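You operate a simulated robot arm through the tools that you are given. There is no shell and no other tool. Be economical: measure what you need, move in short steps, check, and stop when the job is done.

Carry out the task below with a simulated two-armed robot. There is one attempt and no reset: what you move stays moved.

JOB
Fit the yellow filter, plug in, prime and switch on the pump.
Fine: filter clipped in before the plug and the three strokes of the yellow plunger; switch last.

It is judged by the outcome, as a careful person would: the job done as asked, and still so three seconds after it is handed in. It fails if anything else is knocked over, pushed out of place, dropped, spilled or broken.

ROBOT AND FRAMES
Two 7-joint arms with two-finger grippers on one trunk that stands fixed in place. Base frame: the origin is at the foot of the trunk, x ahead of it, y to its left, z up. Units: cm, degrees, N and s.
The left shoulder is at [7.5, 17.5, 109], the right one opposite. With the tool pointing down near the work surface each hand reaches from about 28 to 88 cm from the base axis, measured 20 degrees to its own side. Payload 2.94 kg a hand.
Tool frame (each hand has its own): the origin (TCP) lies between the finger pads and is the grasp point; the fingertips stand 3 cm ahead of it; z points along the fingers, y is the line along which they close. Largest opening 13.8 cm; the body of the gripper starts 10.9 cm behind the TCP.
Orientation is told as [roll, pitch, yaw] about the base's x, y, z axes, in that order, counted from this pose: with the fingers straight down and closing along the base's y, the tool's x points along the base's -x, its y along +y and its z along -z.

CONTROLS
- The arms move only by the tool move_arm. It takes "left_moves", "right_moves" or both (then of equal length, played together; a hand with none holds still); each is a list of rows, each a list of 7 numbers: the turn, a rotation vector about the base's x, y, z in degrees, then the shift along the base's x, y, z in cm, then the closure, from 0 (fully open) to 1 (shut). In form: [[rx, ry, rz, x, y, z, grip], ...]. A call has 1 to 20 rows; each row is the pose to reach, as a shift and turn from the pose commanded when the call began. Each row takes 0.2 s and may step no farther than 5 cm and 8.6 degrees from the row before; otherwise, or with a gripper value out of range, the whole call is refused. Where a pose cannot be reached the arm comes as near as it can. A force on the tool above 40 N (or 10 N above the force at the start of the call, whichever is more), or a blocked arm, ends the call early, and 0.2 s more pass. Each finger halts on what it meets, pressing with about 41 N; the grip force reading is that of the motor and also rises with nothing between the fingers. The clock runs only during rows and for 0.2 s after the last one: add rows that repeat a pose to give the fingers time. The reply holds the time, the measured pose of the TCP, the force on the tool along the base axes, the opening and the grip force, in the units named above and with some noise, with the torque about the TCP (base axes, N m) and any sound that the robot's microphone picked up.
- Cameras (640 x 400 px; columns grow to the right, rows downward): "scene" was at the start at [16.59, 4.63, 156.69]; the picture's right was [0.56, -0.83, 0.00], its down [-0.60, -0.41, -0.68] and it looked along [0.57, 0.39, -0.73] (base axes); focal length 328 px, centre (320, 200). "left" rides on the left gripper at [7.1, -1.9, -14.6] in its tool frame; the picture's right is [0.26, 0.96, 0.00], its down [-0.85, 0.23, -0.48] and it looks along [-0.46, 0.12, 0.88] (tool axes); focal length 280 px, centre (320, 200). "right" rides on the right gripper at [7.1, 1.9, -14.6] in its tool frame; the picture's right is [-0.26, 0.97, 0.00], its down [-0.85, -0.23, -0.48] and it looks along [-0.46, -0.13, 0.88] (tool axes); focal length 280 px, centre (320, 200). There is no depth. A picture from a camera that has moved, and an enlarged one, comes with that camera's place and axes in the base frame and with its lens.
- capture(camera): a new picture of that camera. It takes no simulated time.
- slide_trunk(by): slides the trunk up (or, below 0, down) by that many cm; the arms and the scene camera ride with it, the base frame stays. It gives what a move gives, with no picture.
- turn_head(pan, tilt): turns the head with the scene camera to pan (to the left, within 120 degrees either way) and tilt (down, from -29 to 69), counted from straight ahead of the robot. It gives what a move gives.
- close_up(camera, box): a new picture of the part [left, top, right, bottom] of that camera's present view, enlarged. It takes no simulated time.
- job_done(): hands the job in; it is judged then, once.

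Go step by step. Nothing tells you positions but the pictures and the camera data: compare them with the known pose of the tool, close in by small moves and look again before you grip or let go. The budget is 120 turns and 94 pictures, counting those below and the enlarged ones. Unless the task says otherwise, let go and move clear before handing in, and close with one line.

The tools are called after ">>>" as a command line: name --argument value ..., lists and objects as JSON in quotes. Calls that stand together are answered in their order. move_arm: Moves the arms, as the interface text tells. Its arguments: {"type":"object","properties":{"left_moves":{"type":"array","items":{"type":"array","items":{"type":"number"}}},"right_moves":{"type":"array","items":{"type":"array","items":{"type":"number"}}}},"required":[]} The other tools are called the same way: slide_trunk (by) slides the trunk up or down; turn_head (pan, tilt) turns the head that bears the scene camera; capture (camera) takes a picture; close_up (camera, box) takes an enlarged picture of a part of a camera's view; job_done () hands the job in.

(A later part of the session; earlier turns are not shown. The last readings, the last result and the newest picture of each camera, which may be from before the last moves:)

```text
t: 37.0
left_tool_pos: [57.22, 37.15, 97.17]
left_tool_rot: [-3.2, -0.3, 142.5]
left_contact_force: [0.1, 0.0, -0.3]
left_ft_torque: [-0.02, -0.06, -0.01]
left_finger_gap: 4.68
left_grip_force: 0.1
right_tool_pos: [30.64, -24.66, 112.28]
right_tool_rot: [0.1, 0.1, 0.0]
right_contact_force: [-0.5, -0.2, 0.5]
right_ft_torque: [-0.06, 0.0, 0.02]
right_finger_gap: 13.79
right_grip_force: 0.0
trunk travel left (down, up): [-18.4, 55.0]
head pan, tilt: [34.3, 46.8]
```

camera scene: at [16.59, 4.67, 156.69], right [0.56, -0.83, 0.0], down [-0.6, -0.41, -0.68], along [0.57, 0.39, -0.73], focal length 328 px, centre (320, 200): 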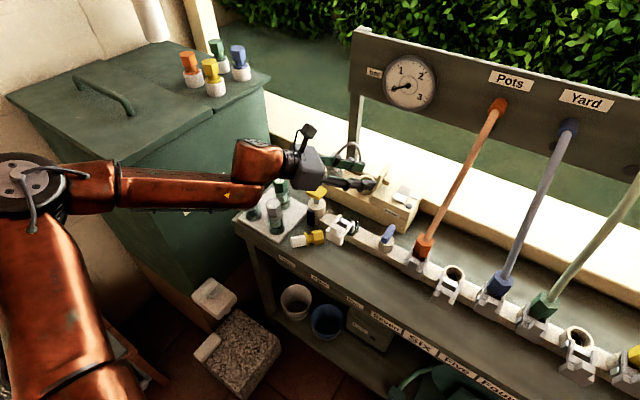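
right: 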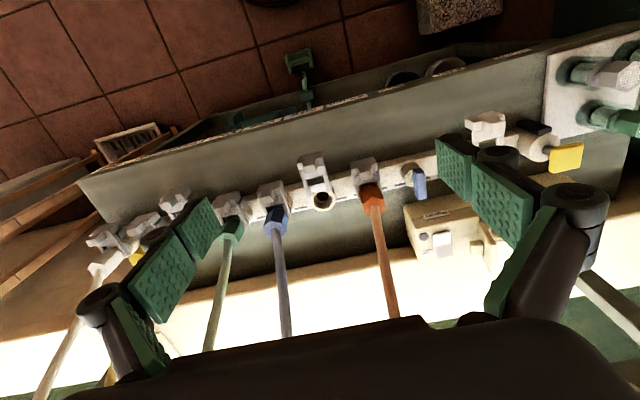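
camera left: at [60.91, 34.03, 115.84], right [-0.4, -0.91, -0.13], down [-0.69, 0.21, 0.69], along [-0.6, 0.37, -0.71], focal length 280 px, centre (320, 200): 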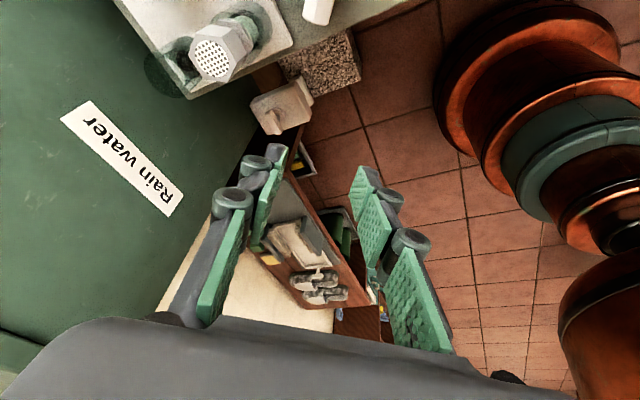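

>>> move_arm --left_moves '[[-2.5, 1.9, 0, 1.5, 0, 1, 0.66], [-2.5, 1.9, -1, 4.8, -0.65, 1, 0.66], [1.5, 7.3, -1, 4.8, -0.65, 1, 0.66], [5.5, 12.7, -1, 4.8, -0.65, 0, 0.66], [9.5, 18, -1, 4.8, -0.65, 0, 0.66], [9.5, 18, -1, 4.8, -0.65, 0, 0.66]]'

>>> capture --camera "left"

```text
t: 38.4
left_tool_pos: [60.07, 37.64, 96.66]
left_tool_rot: [0.4, -20.3, 140.8]
left_contact_force: [0.4, -0.7, 0.1]
left_ft_torque: [-0.03, 0.05, 0.03]
left_finger_gap: 4.67
left_grip_force: 0.1
left hand out of reach, approached as far as the arm can: row 5, 6
right_tool_pos: [30.73, -24.57, 112.23]
right_tool_rot: [0.0, 0.2, 0.0]
right_contact_force: [0.9, 1.4, 0.3]
right_ft_torque: [-0.04, 0.0, 0.02]
right_finger_gap: 13.79
right_grip_force: 0.0
trunk travel left (down, up): [-18.4, 55.0]
head pan, tilt: [34.3, 46.8]
```

```text
56 pictures are left
camera left: at [70.44, 31.74, 107.88], right [-0.42, -0.91, -0.08], down [-0.63, 0.22, 0.74], along [-0.65, 0.36, -0.66], focal length 280 px, centre (320, 200)
```

left: 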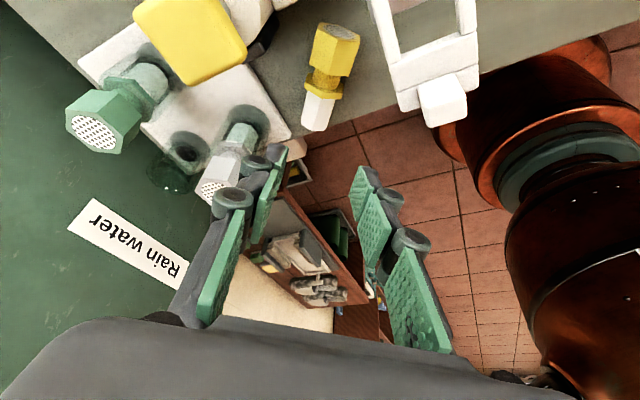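

Lower is better. I'll raise the hand, lower the trunk another 14 cm, and settle for about 16° of lean.

>>> move_arm --left_moves '[[-2.4, -3.2, 0, 0.3, 0, 4, 0.66], [-2.4, -3.2, 0, 0.6, 0, 8, 0.66], [-2.4, -3.2, 0, 1, 0, 11, 0.66], [-2.4, -3.2, 0, 1, 0, 14, 0.66], [-2.4, -3.2, 0, 1, 0, 14, 0.66]]'

>>> slide_trunk --by -14

>>> capture --camera "scene"

```text
t: 39.6
left_tool_pos: [57.78, 38.57, 107.53]
left_tool_rot: [0.2, -16.2, 140.9]
left_contact_force: [-0.9, 0.1, 0.0]
left_ft_torque: [0.01, -0.04, 0.02]
left_finger_gap: 4.69
left_grip_force: 0.1
left hand out of reach, approached as far as the arm can: row 2, 3, 4, 5
right_tool_pos: [30.81, -24.85, 112.22]
right_tool_rot: [0.1, 0.1, 0.0]
right_contact_force: [-1.3, 0.3, 0.0]
right_ft_torque: [-0.03, 0.0, -0.01]
right_finger_gap: 13.78
right_grip_force: 0.1
trunk travel left (down, up): [-18.4, 55.0]
head pan, tilt: [34.3, 46.8]
```

```text
t: 41.2
left_tool_pos: [57.71, 38.64, 93.63]
left_tool_rot: [0.3, -16.2, 140.9]
left_contact_force: [0.7, -0.4, 0.5]
left_ft_torque: [-0.05, -0.01, -0.01]
left_finger_gap: 4.7
left_grip_force: 0.0
right_tool_pos: [30.79, -24.69, 98.33]
right_tool_rot: [0.1, 0.0, 0.0]
right_contact_force: [-0.5, -0.3, 0.2]
right_ft_torque: [0.01, -0.03, 0.0]
right_finger_gap: 13.81
right_grip_force: 0.1
trunk travel left (down, up): [-4.4, 69.0]
head pan, tilt: [34.3, 46.8]
```

```text
55 pictures are left
camera scene: at [37.04, 4.58, 131.96], right [0.56, -0.83, 0.0], down [-0.6, -0.41, -0.68], along [0.57, 0.39, -0.73], focal length 328 px, centre (320, 200)
```

scene: 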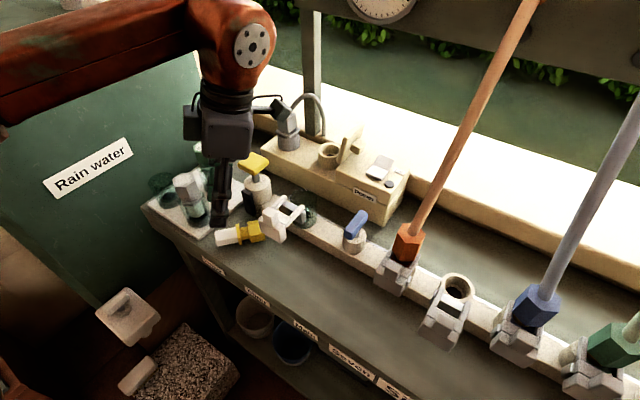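

>>> move_arm --left_moves '[[0, 0, 0, 2, -1, 1, 0.66], [0, 0, 0, 4.3, -2.1, 1, 0.66], [0, 0, 0, 4.3, -2.1, 0, 0.66], [0, 0, 0, 4.3, -2.1, -1, 0.66], [0, 0, 0, 4.3, -2.1, -1, 0.66]]'

>>> capture --camera "left"

>>> close_up --camera "scene" --box '[180, 130, 340, 270]'

```text
t: 42.4
left_tool_pos: [61.95, 36.51, 92.45]
left_tool_rot: [0.4, -16.2, 140.8]
left_contact_force: [0.3, 0.4, 0.1]
left_ft_torque: [0.0, -0.01, 0.02]
left_finger_gap: 4.69
left_grip_force: 0.1
right_tool_pos: [30.8, -24.7, 98.25]
right_tool_rot: [0.0, 0.0, -0.1]
right_contact_force: [-0.3, 0.1, 0.2]
right_ft_torque: [-0.01, 0.02, 0.0]
right_finger_gap: 13.78
right_grip_force: 0.0
trunk travel left (down, up): [-4.4, 69.0]
head pan, tilt: [34.3, 46.8]
```

```text
54 pictures are left
camera left: at [71.76, 31.1, 104.4], right [-0.41, -0.91, -0.07], down [-0.67, 0.25, 0.7], along [-0.61, 0.33, -0.71], focal length 280 px, centre (320, 200)
```

left: 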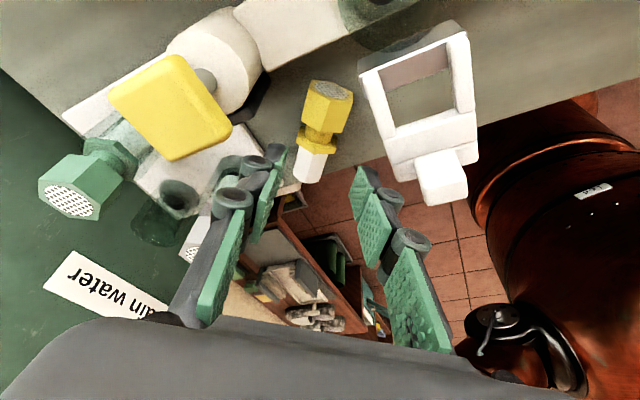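

```text
2.86 times, centred on (260, 200) of scene
camera zoom: at [37.13, 4.59, 131.91], right [0.56, -0.83, 0.0], down [-0.6, -0.41, -0.68], along [0.57, 0.39, -0.73], focal length 936 px, centre (491, 200)
```

zoom: 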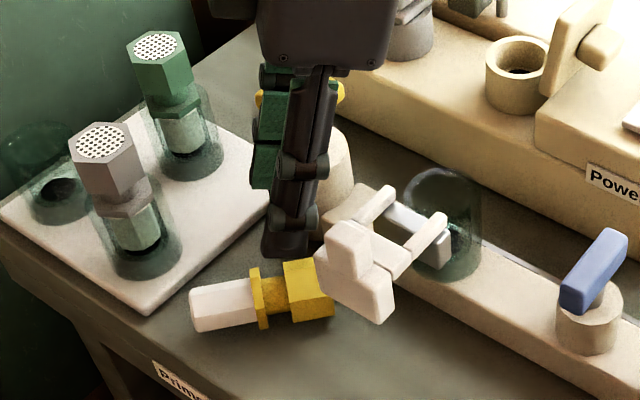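

Reachable now with 16° lean. Descending partway, then checking finger/filter alignment.

>>> move_arm --left_moves '[[0, 0, 0, 0.2, -0.1, -2.5, 0.64], [0, 0, 0, 0.2, -0.1, -5, 0.64], [0, 0, 0, 0.2, -0.1, -5, 0.64]]'

>>> capture --camera "left"

>>> close_up --camera "scene" --box '[200, 170, 320, 270]'

```text
t: 43.2
left_tool_pos: [62.14, 36.5, 87.47]
left_tool_rot: [0.4, -16.3, 141.0]
left_contact_force: [-0.9, 11.4, 8.8]
left_ft_torque: [-0.73, 0.04, -0.1]
left_finger_gap: 4.44
left_grip_force: 0.0
right_tool_pos: [30.73, -24.64, 98.26]
right_tool_rot: [0.0, 0.1, 0.0]
right_contact_force: [-0.4, 0.1, -0.1]
right_ft_torque: [0.01, -0.01, 0.0]
right_finger_gap: 13.8
right_grip_force: 0.1
trunk travel left (down, up): [-4.4, 69.0]
head pan, tilt: [34.3, 46.8]
```

```text
52 pictures are left
camera left: at [71.92, 31.15, 99.44], right [-0.41, -0.91, -0.07], down [-0.67, 0.25, 0.7], along [-0.61, 0.33, -0.71], focal length 280 px, centre (320, 200)
```

left: 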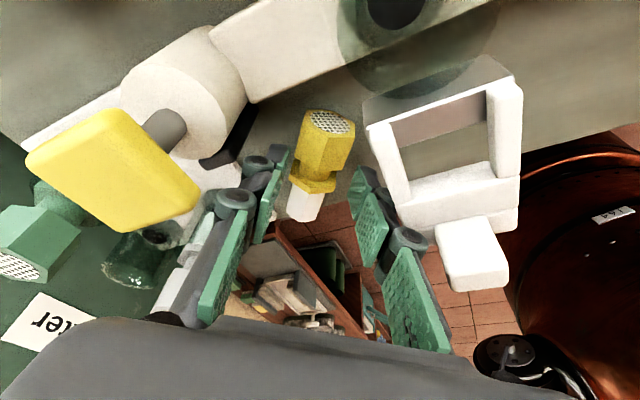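

```text
4.00 times, centred on (260, 220) of scene
camera zoom: at [37.07, 4.71, 131.93], right [0.56, -0.83, 0.0], down [-0.6, -0.41, -0.68], along [0.57, 0.39, -0.73], focal length 1311 px, centre (560, 120)
```

zoom: 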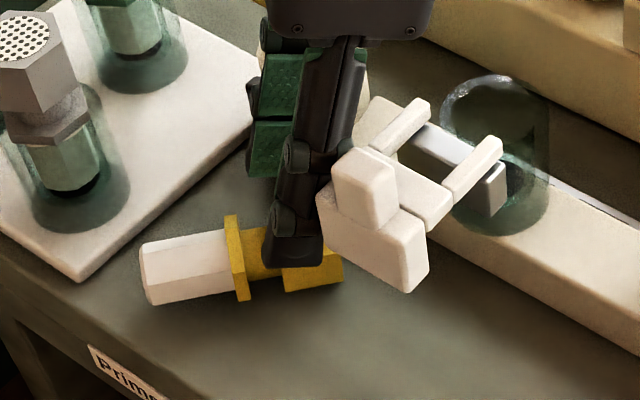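

The finger brushed the clip (about 11 N), so I'll lift, shift 1.3 cm toward the filter's tail, and look again.

>>> move_arm --left_moves '[[0, 0, 0, 0, 0, 2, 0.64], [0, 0, 0, -1, 0.8, 3, 0.62], [0, 0, 0, -1.1, 0.85, 2, 0.62], [0, 0, 0, -1.1, 0.85, 0.5, 0.62], [0, 0, 0, -1.1, 0.85, 0.5, 0.62]]'

>>> close_up --camera "left" --box '[200, 60, 480, 280]'

>>> close_up --camera "scene" --box '[200, 170, 320, 270]'

```text
t: 44.4
left_tool_pos: [61.0, 37.31, 87.98]
left_tool_rot: [0.3, -16.3, 140.8]
left_contact_force: [-0.4, 0.4, -0.2]
left_ft_torque: [0.0, 0.01, 0.01]
left_finger_gap: 5.22
left_grip_force: 0.0
right_tool_pos: [30.79, -24.59, 98.36]
right_tool_rot: [0.0, 0.1, -0.1]
right_contact_force: [-0.3, 0.6, 0.4]
right_ft_torque: [-0.03, 0.01, -0.01]
right_finger_gap: 13.8
right_grip_force: 0.0
trunk travel left (down, up): [-4.4, 69.0]
head pan, tilt: [34.3, 46.8]
```

```text
1.82 times, centred on (340, 170) of left
camera zoom: at [70.81, 31.86, 99.91], right [-0.41, -0.91, -0.07], down [-0.67, 0.25, 0.7], along [-0.61, 0.33, -0.71], focal length 510 px, centre (284, 254)
```

zoom: 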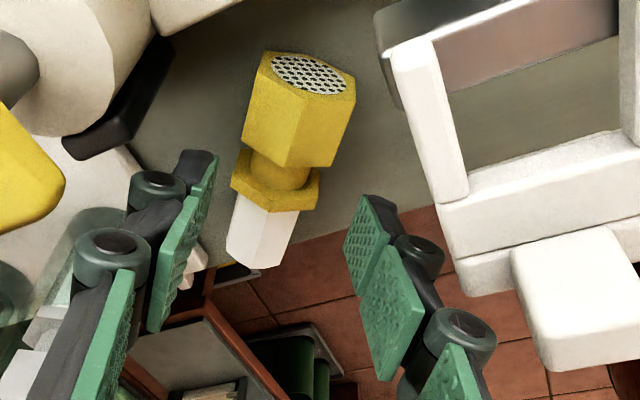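

```text
4.00 times, centred on (260, 220) of scene
camera zoom: at [37.15, 4.6, 131.9], right [0.56, -0.83, 0.0], down [-0.6, -0.41, -0.68], along [0.57, 0.39, -0.73], focal length 1311 px, centre (560, 120)
```

zoom: 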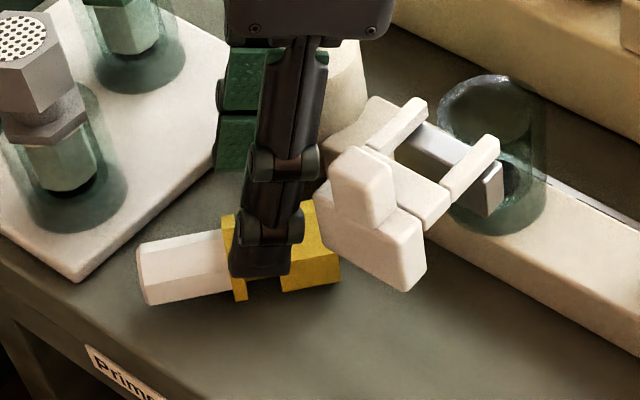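

>>> move_arm --left_moves '[[0, 0, 0, 0.5, -0.35, 0, 0.67], [0, 0, 0, 0.5, -0.35, 0, 0.67], [0, 0, 0, 0.5, -0.35, -1, 0.67], [0, 0, 0, 0.5, -0.35, -2, 0.67], [0, 0, 0, 0.5, -0.35, -2, 0.67]]'

>>> close_up --camera "scene" --box '[200, 170, 320, 270]'

```text
t: 45.6
left_tool_pos: [61.54, 36.82, 85.99]
left_tool_rot: [0.4, -16.4, 140.8]
left_contact_force: [0.0, 0.7, 1.1]
left_ft_torque: [0.03, 0.02, 0.03]
left_finger_gap: 4.54
left_grip_force: 0.0
right_tool_pos: [30.87, -24.67, 98.16]
right_tool_rot: [0.0, 0.1, 0.0]
right_contact_force: [-0.6, -0.3, -0.5]
right_ft_torque: [0.0, -0.02, 0.03]
right_finger_gap: 13.78
right_grip_force: 0.0
trunk travel left (down, up): [-4.4, 69.0]
head pan, tilt: [34.3, 46.8]
```

```text
4.00 times, centred on (260, 220) of scene
camera zoom: at [37.16, 4.6, 131.9], right [0.56, -0.83, 0.0], down [-0.6, -0.41, -0.68], along [0.57, 0.39, -0.73], focal length 1311 px, centre (560, 120)
```

zoom: 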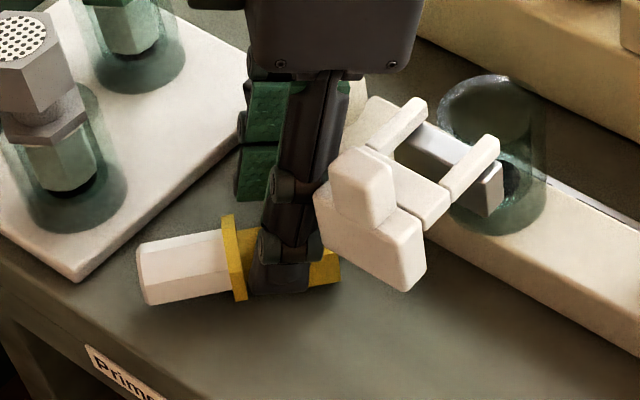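

Clear of the clip and straddling head and neck. Lower 0.4 cm and grip firmly.

>>> move_arm --left_moves '[[0, 0, 0, 0.1, -0.1, -0.4, 0.67], [0, 0, 0, 0.1, -0.1, -0.4, 0.75], [0, 0, 0, 0.1, -0.1, -0.4, 0.9], [0, 0, 0, 0.1, -0.1, -0.4, 1], [0, 0, 0, 0.1, -0.1, -0.4, 1]]'

>>> close_up --camera "left" --box '[200, 60, 480, 280]'

```text
t: 46.8
left_tool_pos: [61.85, 36.72, 85.56]
left_tool_rot: [0.4, -16.4, 140.8]
left_contact_force: [0.3, 0.6, 0.2]
left_ft_torque: [0.01, -0.01, 0.0]
left_finger_gap: 3.32
left_grip_force: 40.5
right_tool_pos: [30.82, -24.68, 98.13]
right_tool_rot: [0.1, 0.1, 0.0]
right_contact_force: [0.0, -1.0, -1.2]
right_ft_torque: [0.0, 0.02, 0.0]
right_finger_gap: 13.82
right_grip_force: 0.0
trunk travel left (down, up): [-4.4, 69.0]
head pan, tilt: [34.3, 46.8]
```

```text
1.82 times, centred on (340, 170) of left
camera zoom: at [71.49, 31.43, 97.49], right [-0.41, -0.91, -0.07], down [-0.67, 0.25, 0.7], along [-0.62, 0.33, -0.71], focal length 510 px, centre (284, 254)
```

zoom: 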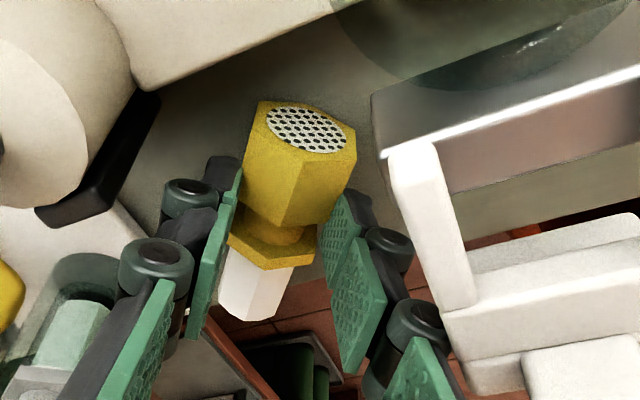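

Gripping something at 3.3 cm. A small, slow lift to check the hold.

>>> move_arm --left_moves '[[0, 0, 0, 0, 0, 0.5, 1], [0, 0, 0, 0, 0, 1, 1], [0, 0, 0, 0, 0, 1.5, 1], [0, 0, 0, 0, 0, 2, 1], [0, 0, 0, 0, 0, 2, 1]]'

>>> close_up --camera "left" --box '[200, 60, 480, 280]'

>>> close_up --camera "scene" --box '[200, 170, 320, 270]'

```text
t: 48.0
left_tool_pos: [61.86, 36.85, 87.65]
left_tool_rot: [0.2, -16.2, 140.8]
left_contact_force: [-0.3, 0.0, -0.6]
left_ft_torque: [-0.01, 0.02, 0.0]
left_finger_gap: 3.32
left_grip_force: 40.6
right_tool_pos: [30.84, -24.62, 98.2]
right_tool_rot: [0.1, 0.1, 0.0]
right_contact_force: [0.1, 0.6, -0.7]
right_ft_torque: [0.02, -0.01, 0.02]
right_finger_gap: 13.8
right_grip_force: 0.1
trunk travel left (down, up): [-4.4, 69.0]
head pan, tilt: [34.3, 46.8]
```

```text
1.82 times, centred on (340, 170) of left
camera zoom: at [71.49, 31.45, 99.51], right [-0.41, -0.91, -0.07], down [-0.67, 0.25, 0.7], along [-0.61, 0.33, -0.71], focal length 510 px, centre (284, 254)
```

zoom: 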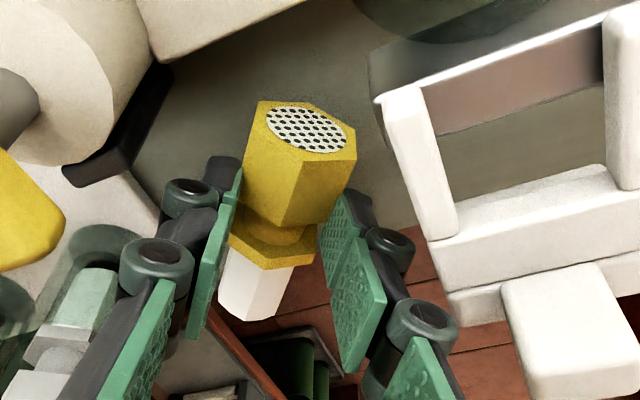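

```text
4.00 times, centred on (260, 220) of scene
camera zoom: at [37.17, 4.6, 131.89], right [0.56, -0.83, 0.0], down [-0.6, -0.41, -0.68], along [0.56, 0.39, -0.73], focal length 1311 px, centre (560, 120)
```

zoom: 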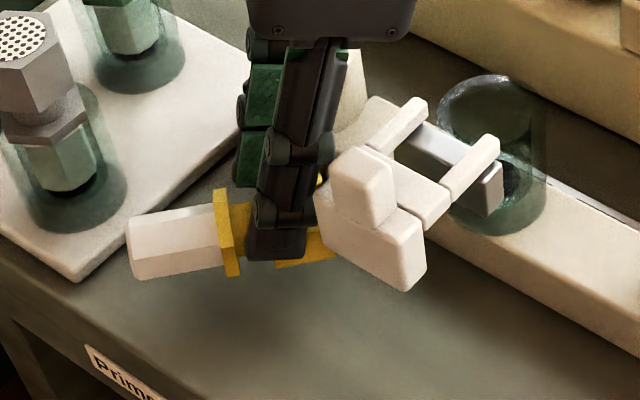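

The hold is steady. I'll lift further while straightening the hand, slowly, then raise the trunk again.

>>> move_arm --left_moves '[[0, 0, 0, -0.3, 0.3, 1, 1], [-1, -1.3, 0, -0.6, 0.6, 2, 1], [-2.4, -3.2, 0, -0.8, 0.8, 3, 1], [-3.8, -5, 0, -1, 1, 3.5, 1], [-5.2, -7, 0, -1, 1, 4, 1], [-6.6, -8.9, 0, -1, 1, 4.5, 1], [-8, -10.8, 0, -1, 1, 5, 1], [-9.6, -12.8, 0, -1, 1, 5.5, 1], [-9.6, -12.8, 0, -1, 1, 6, 1], [-9.6, -12.8, 0, -1, 1, 6, 1]]'

>>> slide_trunk --by 10

>>> slide_trunk --by 12

>>> capture --camera "scene"

```text
t: 50.2
left_tool_pos: [60.67, 37.7, 93.45]
left_tool_rot: [-0.3, -0.3, 140.8]
left_contact_force: [0.3, 0.1, -1.4]
left_ft_torque: [-0.02, -0.03, 0.0]
left_finger_gap: 3.31
left_grip_force: 41.1
right_tool_pos: [30.85, -24.65, 98.26]
right_tool_rot: [0.1, 0.1, 0.0]
right_contact_force: [0.5, -0.1, -1.0]
right_ft_torque: [0.01, 0.02, 0.0]
right_finger_gap: 13.79
right_grip_force: 0.1
trunk travel left (down, up): [-4.4, 69.0]
head pan, tilt: [34.3, 46.8]
```

```text
t: 51.6
left_tool_pos: [60.84, 37.78, 103.38]
left_tool_rot: [-0.3, -0.3, 140.9]
left_contact_force: [0.4, 0.0, -0.6]
left_ft_torque: [0.0, 0.04, -0.01]
left_finger_gap: 3.3
left_grip_force: 41.5
right_tool_pos: [30.83, -24.69, 108.14]
right_tool_rot: [0.2, 0.3, 0.0]
right_contact_force: [0.0, 0.7, -0.5]
right_ft_torque: [0.03, 0.01, -0.01]
right_finger_gap: 13.83
right_grip_force: 0.1
trunk travel left (down, up): [-14.4, 59.0]
head pan, tilt: [34.3, 46.8]
```

```text
t: 53.1
left_tool_pos: [60.87, 37.72, 115.47]
left_tool_rot: [-0.4, -0.5, 140.9]
left_contact_force: [-0.4, 0.8, -0.9]
left_ft_torque: [0.01, 0.01, -0.02]
left_finger_gap: 3.28
left_grip_force: 40.8
right_tool_pos: [30.87, -24.71, 120.16]
right_tool_rot: [0.1, 0.1, 0.0]
right_contact_force: [0.1, 0.2, 0.0]
right_ft_torque: [0.03, 0.04, -0.04]
right_finger_gap: 13.81
right_grip_force: 0.1
trunk travel left (down, up): [-26.4, 47.0]
head pan, tilt: [34.3, 46.8]
```

```text
44 pictures are left
camera scene: at [16.7, 4.6, 156.66], right [0.56, -0.83, 0.0], down [-0.6, -0.41, -0.68], along [0.56, 0.39, -0.73], focal length 328 px, centre (320, 200)
```

scene: 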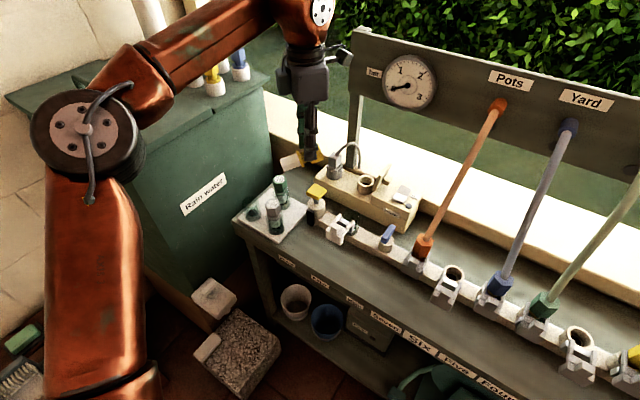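

Filter still held. Now lower to z≈103 and start tilting it upright, slowly, heading toward the cup.

>>> move_arm --left_moves '[[0, 0, 0, 0.5, -0.4, -2, 1], [0, 0, 0, 1, -0.8, -4, 1], [0, 0, 0, 1.5, -1.2, -6, 1], [0, 0, 0, 2, -1.6, -8, 1], [0, 0, 0, 2.5, -2, -10, 1], [-3, -4, 0, 3, -2.4, -11, 1], [-6, -8, 0, 3.5, -2.8, -11, 1], [-9, -12, 0, 4, -3.2, -11, 1], [-12, -16, 0, 4.5, -3.6, -11, 1], [-15, -20, 0, 5, -4, -11, 1], [-18, -24, 0, 5.5, -4.4, -11, 1], [-21, -28, 0, 6, -4.8, -11, 1], [-24, -32, 0, 6.5, -5.2, -11, 1], [-27, -36, 0, 7, -5.6, -11, 1], [-30, -40, 0, 7, -6, -11, 1], [-33, -44, 0, 7, -6, -11, 1], [-33, -44, 0, 7, -6, -11, 1]]'

>>> capture --camera "scene"

```text
t: 56.7
left_tool_pos: [67.82, 31.71, 104.44]
left_tool_rot: [-3.6, 54.6, 139.3]
left_contact_force: [-0.2, -0.5, -1.2]
left_ft_torque: [0.04, 0.02, -0.01]
left_finger_gap: 3.25
left_grip_force: 40.5
right_tool_pos: [30.8, -24.79, 120.25]
right_tool_rot: [0.1, 0.1, 0.0]
right_contact_force: [-0.3, -0.8, -0.6]
right_ft_torque: [0.0, -0.02, -0.03]
right_finger_gap: 13.8
right_grip_force: 0.1
trunk travel left (down, up): [-26.4, 47.0]
head pan, tilt: [34.3, 46.8]
```

```text
43 pictures are left
camera scene: at [16.6, 4.55, 156.69], right [0.56, -0.83, 0.0], down [-0.6, -0.41, -0.68], along [0.57, 0.39, -0.73], focal length 328 px, centre (320, 200)
```

scene: 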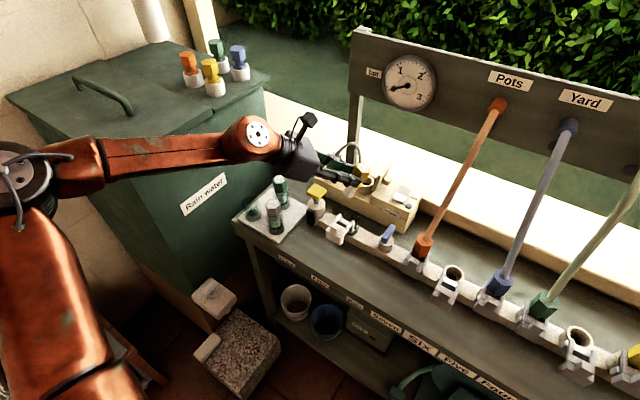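

>>> move_arm --left_moves '[[-2.8, -2.7, -0.3, 0, 0, 0, 1], [-5.6, -5.4, -0.6, 0, 0, 0, 1], [-8.4, -8, -0.9, 0, 0, -1, 1], [-11.2, -10.6, -1.2, 0, 0, -1, 1], [-13.8, -13.2, -1.4, 0, 0, -2, 1], [-13.8, -13.2, -1.4, 0, 0, -2, 1]]'

>>> close_up --camera "scene" --box '[270, 110, 430, 260]'

>>> capture --camera "left"

```text
t: 58.1
left_tool_pos: [67.67, 31.84, 102.55]
left_tool_rot: [2.2, 73.6, 143.0]
left_contact_force: [0.1, 0.3, -1.2]
left_ft_torque: [0.01, 0.0, 0.05]
left_finger_gap: 3.23
left_grip_force: 41.3
left hand out of reach, approached as far as the arm can: row 4, 5
right_tool_pos: [30.7, -24.69, 120.21]
right_tool_rot: [0.1, 0.2, 0.0]
right_contact_force: [-0.5, -0.1, -0.5]
right_ft_torque: [0.0, 0.01, 0.04]
right_finger_gap: 13.81
right_grip_force: 0.0
trunk travel left (down, up): [-26.4, 47.0]
head pan, tilt: [34.3, 46.8]
```

```text
2.67 times, centred on (350, 185) of scene
camera zoom: at [16.59, 4.59, 156.69], right [0.56, -0.83, 0.0], down [-0.6, -0.41, -0.68], along [0.57, 0.39, -0.73], focal length 874 px, centre (240, 240)
```

zoom: 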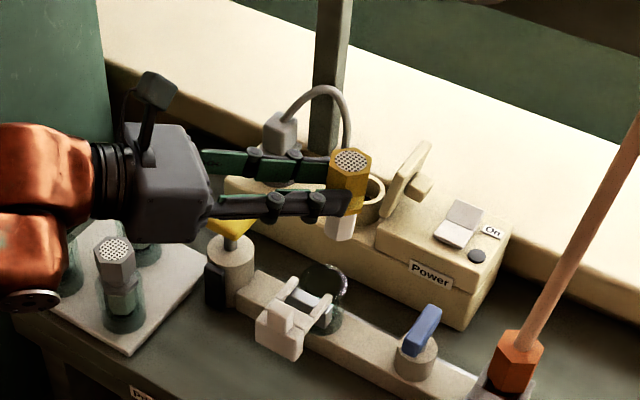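

```text
41 pictures are left
camera left: at [59.7, 40.9, 113.42], right [-0.55, -0.79, 0.26], down [-0.69, 0.25, -0.68], along [0.47, -0.55, -0.69], focal length 280 px, centre (320, 200)
```

left: 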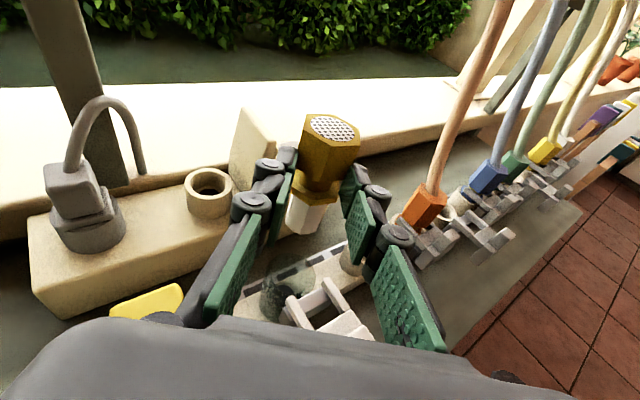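

The filter is upright: top ≈[70.6,29.5,104.8], tail ≈[70.6,29.7,95.2]; cup rim centre ≈[68.9,29.85,88.8]. I'll shift over the cup and lower until the tail is just above the rim.

>>> move_arm --left_moves '[[0, 0, 0, -0.8, 0.1, 0, 1], [0, 0, 0, -1.7, 0.2, -1, 1], [0, 0, 0, -1.7, 0.2, -2, 1], [0, 0, 0, -1.7, 0.2, -3.5, 1], [0, 0, 0, -1.7, 0.2, -5, 1], [0, 0, 0, -1.7, 0.2, -5, 1]]'

>>> close_up --camera "scene" --box '[290, 130, 410, 250]'

>>> close_up --camera "left" --box '[200, 90, 440, 330]'

```text
t: 59.5
left_tool_pos: [66.06, 32.01, 97.62]
left_tool_rot: [2.6, 73.5, 143.2]
left_contact_force: [0.2, 0.4, -0.2]
left_ft_torque: [0.02, 0.01, 0.0]
left_finger_gap: 3.21
left_grip_force: 41.2
right_tool_pos: [30.74, -24.59, 120.11]
right_tool_rot: [0.2, 0.1, 0.0]
right_contact_force: [0.5, -0.2, 0.0]
right_ft_torque: [0.01, -0.03, -0.03]
right_finger_gap: 13.8
right_grip_force: 0.0
trunk travel left (down, up): [-26.4, 47.0]
head pan, tilt: [34.3, 46.8]
```

```text
3.33 times, centred on (350, 190) of scene
camera zoom: at [16.57, 4.58, 156.7], right [0.56, -0.83, 0.0], down [-0.6, -0.41, -0.68], along [0.57, 0.39, -0.73], focal length 1092 px, centre (220, 233)
```

zoom: 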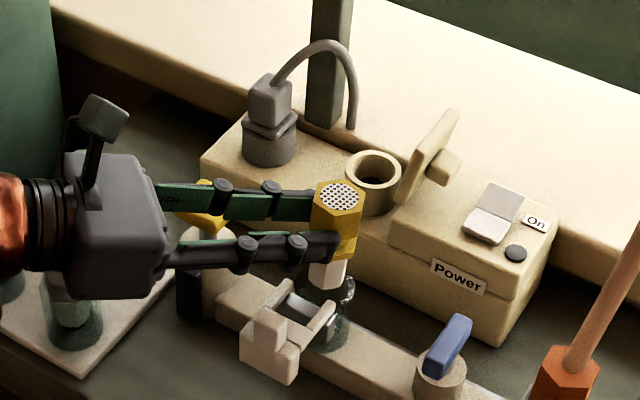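

```text
1.67 times, centred on (320, 210) of left
camera zoom: at [58.11, 41.15, 108.44], right [-0.55, -0.79, 0.26], down [-0.69, 0.26, -0.68], along [0.47, -0.56, -0.69], focal length 467 px, centre (320, 183)
```

zoom: 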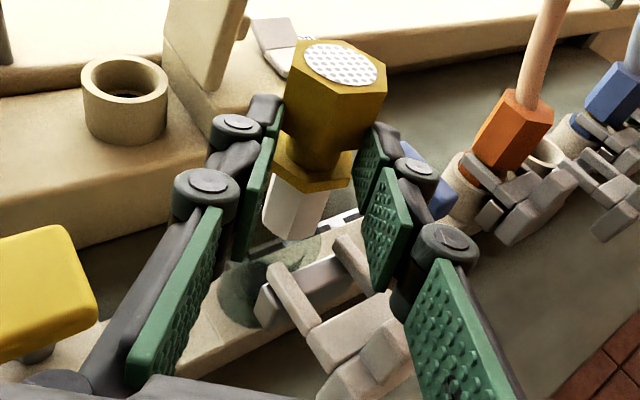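

>>> close_up --camera "left" --box '[250, 160, 370, 280]'

>>> close_up --camera "scene" --box '[320, 180, 370, 230]'

```text
3.33 times, centred on (310, 220) of left
camera zoom: at [58.11, 41.15, 108.44], right [-0.55, -0.79, 0.26], down [-0.69, 0.26, -0.68], along [0.47, -0.56, -0.69], focal length 935 px, centre (353, 133)
```

zoom: 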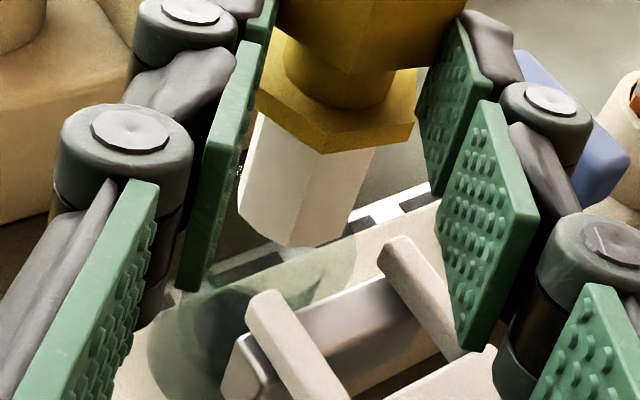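

```text
8.00 times, centred on (345, 205) of scene
camera zoom: at [16.57, 4.58, 156.7], right [0.56, -0.83, 0.0], down [-0.6, -0.41, -0.68], along [0.57, 0.39, -0.73], focal length 2622 px, centre (120, 160)
```

zoom: 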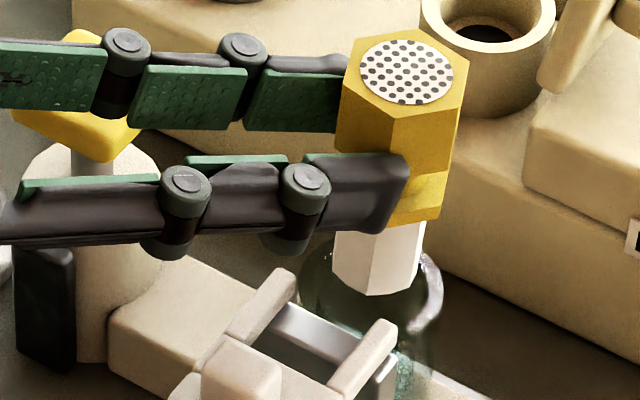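

Comparing both views, tail ≈[68.4,29.6,90.3], rim centre ≈[69.1,30.2,88.8]. Shift by (+0.7,+0.6) and lower into the cup a little.

>>> move_arm --left_moves '[[0, 0, 0, 0.35, 0.3, 0, 1], [0, 0, 0, 0.7, 0.6, 0, 1], [0, 0, 0, 0.7, 0.6, -1, 1], [0, 0, 0, 0.7, 0.6, -2, 1], [0, 0, 0, 0.7, 0.6, -3, 1], [0, 0, 0, 0.7, 0.6, -3, 1]]'

>>> close_up --camera "left" --box '[240, 140, 380, 280]'

>>> close_up --camera "scene" --box '[315, 180, 375, 240]'

```text
t: 60.9
left_tool_pos: [66.7, 32.73, 94.4]
left_tool_rot: [3.1, 73.3, 143.5]
left_contact_force: [-6.4, -3.1, -1.6]
left_ft_torque: [-0.15, 0.41, -0.21]
left_finger_gap: 3.21
left_grip_force: 41.6
right_tool_pos: [30.63, -24.8, 120.25]
right_tool_rot: [0.0, 0.1, 0.0]
right_contact_force: [1.0, -0.7, -0.3]
right_ft_torque: [0.04, 0.0, -0.01]
right_finger_gap: 13.82
right_grip_force: 0.0
trunk travel left (down, up): [-26.4, 47.0]
head pan, tilt: [34.3, 46.8]
```

```text
2.86 times, centred on (310, 210) of left
camera zoom: at [58.82, 41.85, 105.36], right [-0.55, -0.79, 0.27], down [-0.69, 0.26, -0.67], along [0.46, -0.56, -0.69], focal length 801 px, centre (349, 171)
```

zoom: 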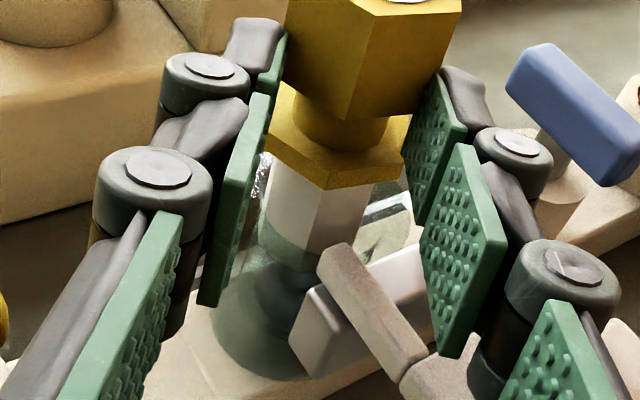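

```text
6.67 times, centred on (345, 210) of scene
camera zoom: at [16.52, 4.55, 156.69], right [0.56, -0.83, 0.0], down [-0.6, -0.41, -0.68], along [0.57, 0.39, -0.73], focal length 2185 px, centre (153, 133)
```

zoom: 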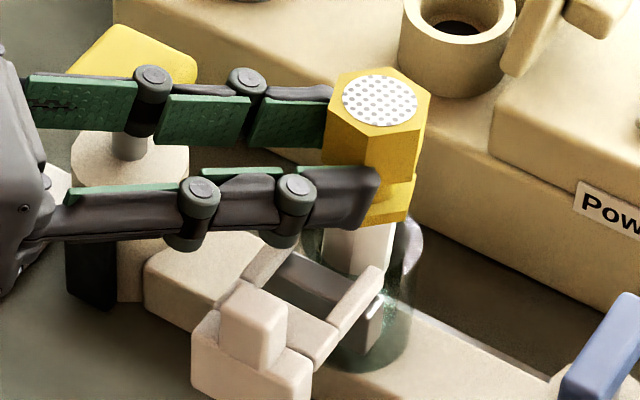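

The tail is inside the glass, touching the far wall slightly (6 N). Ease back 0.4 cm and lower more.

>>> move_arm --left_moves '[[0, 0, 0, -0.4, -0.25, 0, 1], [0, 0, 0, -0.4, -0.25, -0.7, 1], [0, 0, 0, -0.4, -0.25, -1.4, 1], [0, 0, 0, -0.4, -0.25, -2, 1], [0, 0, 0, -0.4, -0.25, -2, 1]]'

>>> close_up --camera "left" --box '[240, 140, 380, 280]'

```text
t: 62.1
left_tool_pos: [66.72, 33.49, 92.99]
left_tool_rot: [3.1, 73.5, 143.7]
left_contact_force: [-0.3, 0.0, -0.4]
left_ft_torque: [-0.06, 0.0, 0.02]
left_finger_gap: 0.01
left_grip_force: 27.8
left hand out of reach, approached as far as the arm can: row 1, 2, 3, 4, 5
right_tool_pos: [30.78, -24.64, 120.34]
right_tool_rot: [0.1, 0.1, 0.0]
right_contact_force: [-0.2, -0.7, 1.2]
right_ft_torque: [-0.02, -0.04, -0.03]
right_finger_gap: 13.79
right_grip_force: 0.0
trunk travel left (down, up): [-26.4, 47.0]
head pan, tilt: [34.3, 46.8]
```

```text
2.86 times, centred on (310, 210) of left
camera zoom: at [58.86, 42.6, 103.81], right [-0.55, -0.79, 0.27], down [-0.69, 0.26, -0.67], along [0.46, -0.56, -0.69], focal length 801 px, centre (349, 171)
```

zoom: 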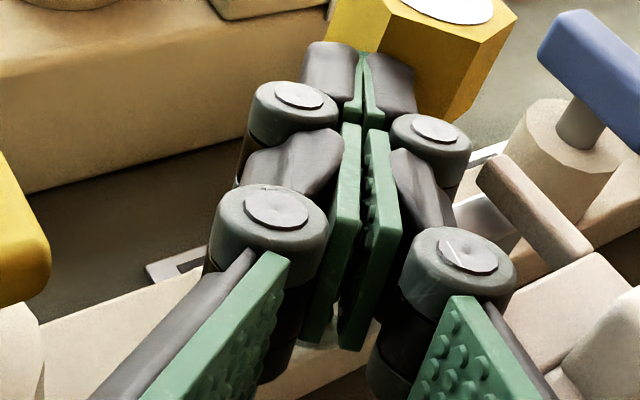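

The hand slipped off as the reach limit shifted it; I'll see where the filter went.

>>> close_up --camera "scene" --box '[290, 160, 400, 260]'

```text
4.00 times, centred on (345, 210) of scene
camera zoom: at [16.59, 4.66, 156.69], right [0.56, -0.83, 0.0], down [-0.6, -0.41, -0.68], along [0.57, 0.39, -0.73], focal length 1311 px, centre (220, 160)
```

zoom: 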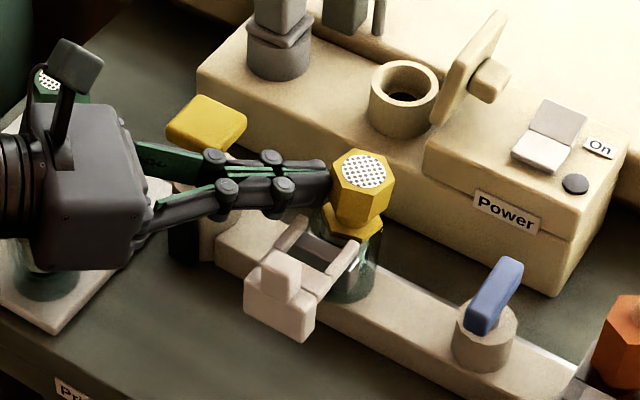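

The filter stands upright in the cup. I'll back the hand off along its own axis, then raise and straighten it.

>>> move_arm --left_moves '[[0, 0, 0, -1.6, 1.2, 0.6, 1], [0, 0, 0, -3.2, 2.4, 1.5, 1], [0, 0, 0, -4.8, 3.5, 4, 1], [3, 4, 0, -5, 3, 8, 1], [8, 10.7, 0, -5, 2, 10, 1], [13, 17.3, 0, -5, 1, 12, 1], [18, 24, 0, -5, 0, 14, 1], [23, 30.6, 0, -5, -1, 16, 1], [28, 37.3, 0, -4, -2, 17, 1], [33, 44, 0, -3, -3, 17, 1], [38, 50.6, 0, -2, -3, 17, 1], [43, 57.3, 0, -1, -3, 17, 1], [44, 58.6, 0, 0, -3, 17, 1]]'

>>> close_up --camera "scene" --box '[300, 160, 400, 260]'

>>> capture --camera "left"

```text
t: 64.9
left_tool_pos: [62.81, 33.16, 110.12]
left_tool_rot: [2.2, 1.8, 143.2]
left_contact_force: [-1.0, -0.1, 0.3]
left_ft_torque: [0.05, -0.01, 0.01]
left_finger_gap: 0.02
left_grip_force: 28.5
left hand out of reach, approached as far as the arm can: row 12, 13
right_tool_pos: [30.5, -24.8, 120.28]
right_tool_rot: [0.1, 0.0, 0.0]
right_contact_force: [0.3, 0.2, -0.4]
right_ft_torque: [-0.01, -0.02, -0.01]
right_finger_gap: 13.82
right_grip_force: 0.0
trunk travel left (down, up): [-26.4, 47.0]
head pan, tilt: [34.3, 46.8]
```

```text
4.00 times, centred on (350, 210) of scene
camera zoom: at [16.44, 4.47, 156.73], right [0.56, -0.83, 0.0], down [-0.6, -0.41, -0.69], along [0.57, 0.39, -0.73], focal length 1311 px, centre (200, 160)
```

zoom: 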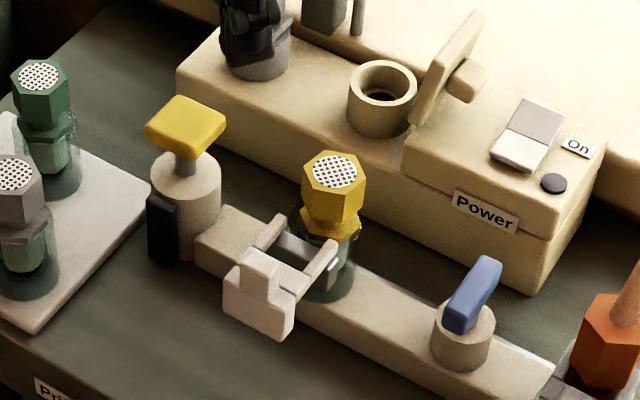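

```text
31 pictures are left
camera left: at [69.67, 31.07, 124.85], right [-0.37, -0.93, 0.05], down [-0.82, 0.35, 0.46], along [-0.44, 0.13, -0.89], focal length 280 px, centre (320, 200)
```

left: 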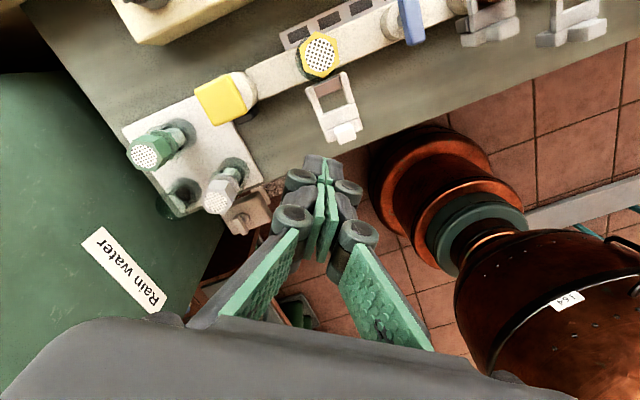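

The filter sits straight in the cup. To understand the clip, I'll compare open and closed clips on the hose couplings.

>>> close_up --camera "scene" --box '[400, 220, 560, 330]'

>>> close_up --camera "left" --box '[280, 0, 620, 160]'

```text
3.64 times, centred on (480, 275) of scene
camera zoom: at [16.44, 4.47, 156.73], right [0.56, -0.83, 0.0], down [-0.6, -0.41, -0.69], along [0.57, 0.39, -0.73], focal length 1192 px, centre (-262, -73)
```

zoom: 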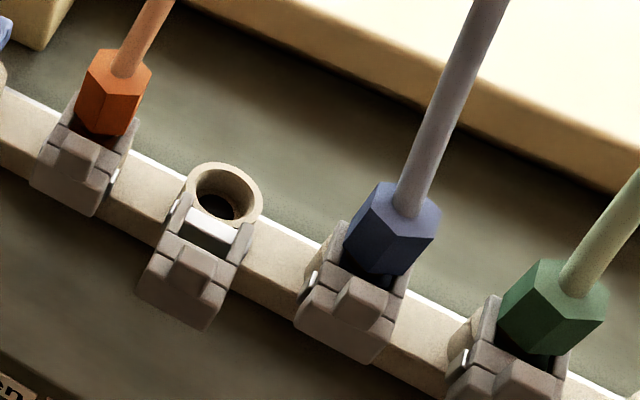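

```text
1.88 times, centred on (450, 80) of left
camera zoom: at [69.67, 31.07, 124.85], right [-0.37, -0.93, 0.05], down [-0.82, 0.35, 0.46], along [-0.44, 0.13, -0.89], focal length 528 px, centre (75, 426)
```

zoom: 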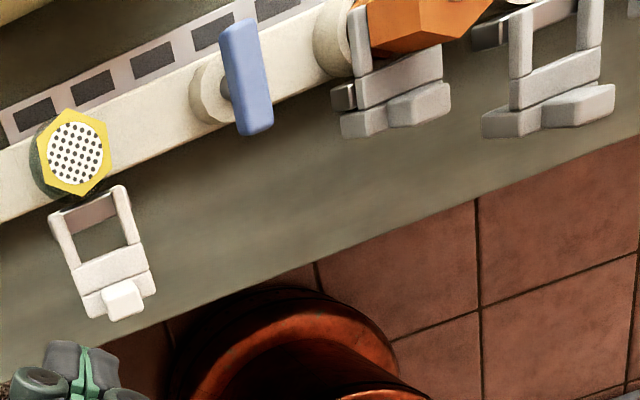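

The tab of the open clip is at about [61,30,93], leaning toward the robot; closed clips sit about 3 cm further toward the fitting, so it closes by pushing +x. First I'll position over the filter to press it home, turning the hand to an easier yaw.

>>> move_arm --left_moves '[[1, 0, -7, 0.5, -0.3, 0, 1], [2, 0, -14, 1, -0.6, 0, 1], [2.8, 0.1, -21, 2, -1, 0, 1], [2.8, 0.1, -28, 3, -1.5, 0, 1], [2.8, 0.1, -35, 4, -2, 0, 1], [2.8, 0.1, -42, 5, -2.6, 0, 1], [2.8, 0.1, -50, 6.3, -3.2, 0, 1], [2.8, 0.1, -50, 6.3, -3.2, -4, 1], [2.8, 0.1, -50, 6.3, -3.2, -8, 1], [2.8, 0.1, -50, 6.3, -3.2, -8, 1]]'

>>> capture --camera "left"

```text
t: 67.1
left_tool_pos: [62.99, 33.44, 100.66]
left_tool_rot: [0.7, -2.1, 93.0]
left_contact_force: [-0.1, 0.3, 0.7]
left_ft_torque: [-0.06, -0.07, 0.0]
left_finger_gap: 0.0
left_grip_force: 28.5
left hand out of reach, approached as far as the arm can: row 1, 2, 3, 4, 5, 6, 7, 8, 9, 10
right_tool_pos: [30.54, -24.35, 120.25]
right_tool_rot: [-0.1, 0.0, 0.1]
right_contact_force: [-0.4, 0.4, -0.8]
right_ft_torque: [-0.04, -0.1, 0.0]
right_finger_gap: 13.8
right_grip_force: 0.0
trunk travel left (down, up): [-26.4, 47.0]
head pan, tilt: [34.3, 46.8]
```

```text
28 pictures are left
camera left: at [65.62, 25.92, 114.84], right [-0.95, -0.31, 0.0], down [-0.27, 0.82, 0.51], along [-0.16, 0.48, -0.86], focal length 280 px, centre (320, 200)
```

left: 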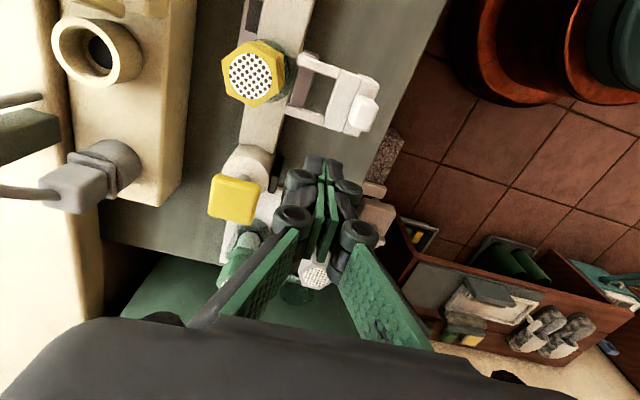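

The arm is stuck in an awkward elbow posture. I'll retreat toward the starting posture to unwind, then re-approach.

>>> move_arm --left_moves '[[0, 0, 0, -2, 0, 3, 1], [0, 0, 0, -5, 0, 6, 1], [0, 0, -7, -9, -0.5, 9, 1], [0, 0, -14, -13, -1, 12, 1], [0, 0, -21, -17, -1.5, 15, 1], [0, 0, -28, -21, -2, 18, 1], [0, 0, -35, -25, -2.5, 21, 1], [0, 0, -42, -29, -3, 24, 1], [0, 0, -49, -33, -3.5, 26, 1], [0, 0, -56, -37, -4, 27, 1], [0, 0, -63, -41, -4.5, 27, 1], [0, 0, -70, -42, -5, 27, 1], [0, 0, -77, -42, -5, 27, 1], [0, 0, -85, -42, -5, 27, 1], [0, 0, -93, -42, -5, 27, 1], [0, 0, -93, -42, -5, 27, 1]]'

>>> move_arm --left_moves '[[0, 0, 0, 4, 0, -1, 1], [0, 0, 0, 8, 0, -2, 1], [0, 0, 0, 12, 0, -3, 1], [0, 0, 0, 16, 0, -4, 1], [0, 0, 0, 20, 0, -6, 1], [0, 0, 0, 24, 0, -8, 1], [0, 0, 0, 28, 0, -10, 1], [0, 0, 0, 32, 0.5, -13, 1], [0, 0, 0, 36, 0.5, -16, 1], [0, 0, 0, 40, 0.5, -19, 1], [0, 0, 0, 44, 1, -22, 1], [0, 0, 0, 47, 1.2, -24, 1], [0, 0, 0, 47.5, 1.2, -24, 1]]'

```text
refused: row 3 steps farther than a row can; nothing moved
```

```text
refused: row 8 steps farther than a row can; nothing moved
```

>>> move_arm --left_moves '[[0, 0, 0, -2, 0, 3, 1], [0, 0, 0, -5, 0, 6, 1], [0, 0, -7, -8, -0.3, 9, 1], [0, 0, -14, -11, -0.6, 12, 1], [0, 0, -21, -14, -1, 15, 1], [0, 0, -28, -17, -1.5, 18, 1], [0, 0, -35, -20, -2, 21, 1], [0, 0, -42, -23, -2.5, 24, 1], [0, 0, -49, -26, -3, 26, 1], [0, 0, -56, -30, -3.5, 27, 1], [0, 0, -63, -34, -4, 27, 1], [0, 0, -70, -38, -4.5, 27, 1], [0, 0, -77, -42, -5, 27, 1], [0, 0, -85, -42, -5, 27, 1], [0, 0, -93, -42, -5, 27, 1], [0, 0, -93, -42, -5, 27, 1]]'

```text
t: 70.5
left_tool_pos: [21.37, 28.38, 127.57]
left_tool_rot: [0.9, -2.1, 0.0]
left_contact_force: [0.2, 0.2, 0.7]
left_ft_torque: [0.0, 0.04, 0.02]
left_finger_gap: 0.0
left_grip_force: 28.1
right_tool_pos: [30.72, -24.53, 120.28]
right_tool_rot: [0.1, 0.1, 0.0]
right_contact_force: [-1.2, 0.4, 0.6]
right_ft_torque: [0.03, 0.01, -0.01]
right_finger_gap: 13.8
right_grip_force: 0.0
trunk travel left (down, up): [-26.4, 47.0]
head pan, tilt: [34.3, 46.8]
```

>>> move_arm --left_moves '[[0, 0, 6, 4, 0, 0, 1], [0, 0, 12, 8, 0, -1, 1], [-0.9, 2.1, 18, 12, 0, -2, 1], [-0.9, 2.1, 24, 16, 0, -3, 1], [-0.9, 2.1, 30, 20, 0, -5, 1], [-0.9, 2.1, 36, 24, 0, -7, 1], [-0.9, 2.1, 42, 28, 0, -9, 1], [-0.9, 2.1, 45, 32, 0.5, -12, 1], [-0.9, 2.1, 45, 36, 0.5, -15, 1], [-0.9, 2.1, 45, 40, 1, -18, 1], [-0.9, 2.1, 45, 44, 1.3, -21, 1], [-0.9, 2.1, 45, 47.7, 1.6, -23, 1], [-0.9, 2.1, 45, 47.7, 1.6, -25, 1], [-0.9, 2.1, 45, 47.7, 1.6, -25, 1]]'

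>>> close_up --camera "scene" --box '[280, 100, 420, 250]'

```text
refused: row 8 steps farther than a row can; nothing moved
```

```text
2.67 times, centred on (350, 175) of scene
camera zoom: at [16.64, 4.6, 156.68], right [0.56, -0.83, 0.0], down [-0.6, -0.41, -0.68], along [0.56, 0.39, -0.73], focal length 874 px, centre (240, 267)
```

zoom: 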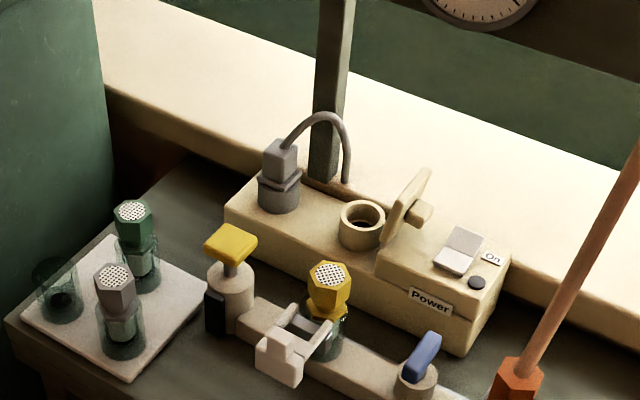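

>>> move_arm --left_moves '[[0, 0, 6, 4, 0, 0, 1], [0, 0, 12, 8, 0, -1, 1], [-0.9, 2.1, 18, 12, 0, -2, 1], [-0.9, 2.1, 24, 16, 0, -3, 1], [-0.9, 2.1, 30, 20, 0, -5, 1], [-0.9, 2.1, 36, 24, 0, -7, 1], [-0.9, 2.1, 42, 28, 0, -9, 1], [-0.9, 2.1, 45, 32, 0, -11, 1], [-0.9, 2.1, 45, 36, 0, -13, 1], [-0.9, 2.1, 45, 40, 0.5, -15, 1], [-0.9, 2.1, 45, 44, 1, -17, 1], [-0.9, 2.1, 45, 47.7, 1.6, -19, 1], [-0.9, 2.1, 45, 47.7, 1.6, -22, 1], [-0.9, 2.1, 45, 47.7, 1.6, -25, 1], [-0.9, 2.1, 45, 47.7, 1.6, -25, 1]]'

```text
t: 73.7
left_tool_pos: [62.92, 32.45, 103.35]
left_tool_rot: [0.9, 0.1, 45.2]
left_contact_force: [-0.3, 0.3, -0.2]
left_ft_torque: [-0.02, -0.01, 0.03]
left_finger_gap: 0.0
left_grip_force: 28.7
left hand out of reach, approached as far as the arm can: row 10, 11, 12, 13, 14, 15
right_tool_pos: [30.67, -24.61, 120.31]
right_tool_rot: [0.0, 0.0, 0.0]
right_contact_force: [-0.4, -0.7, -0.3]
right_ft_torque: [0.02, -0.04, -0.01]
right_finger_gap: 13.8
right_grip_force: 0.1
trunk travel left (down, up): [-26.4, 47.0]
head pan, tilt: [34.3, 46.8]
```

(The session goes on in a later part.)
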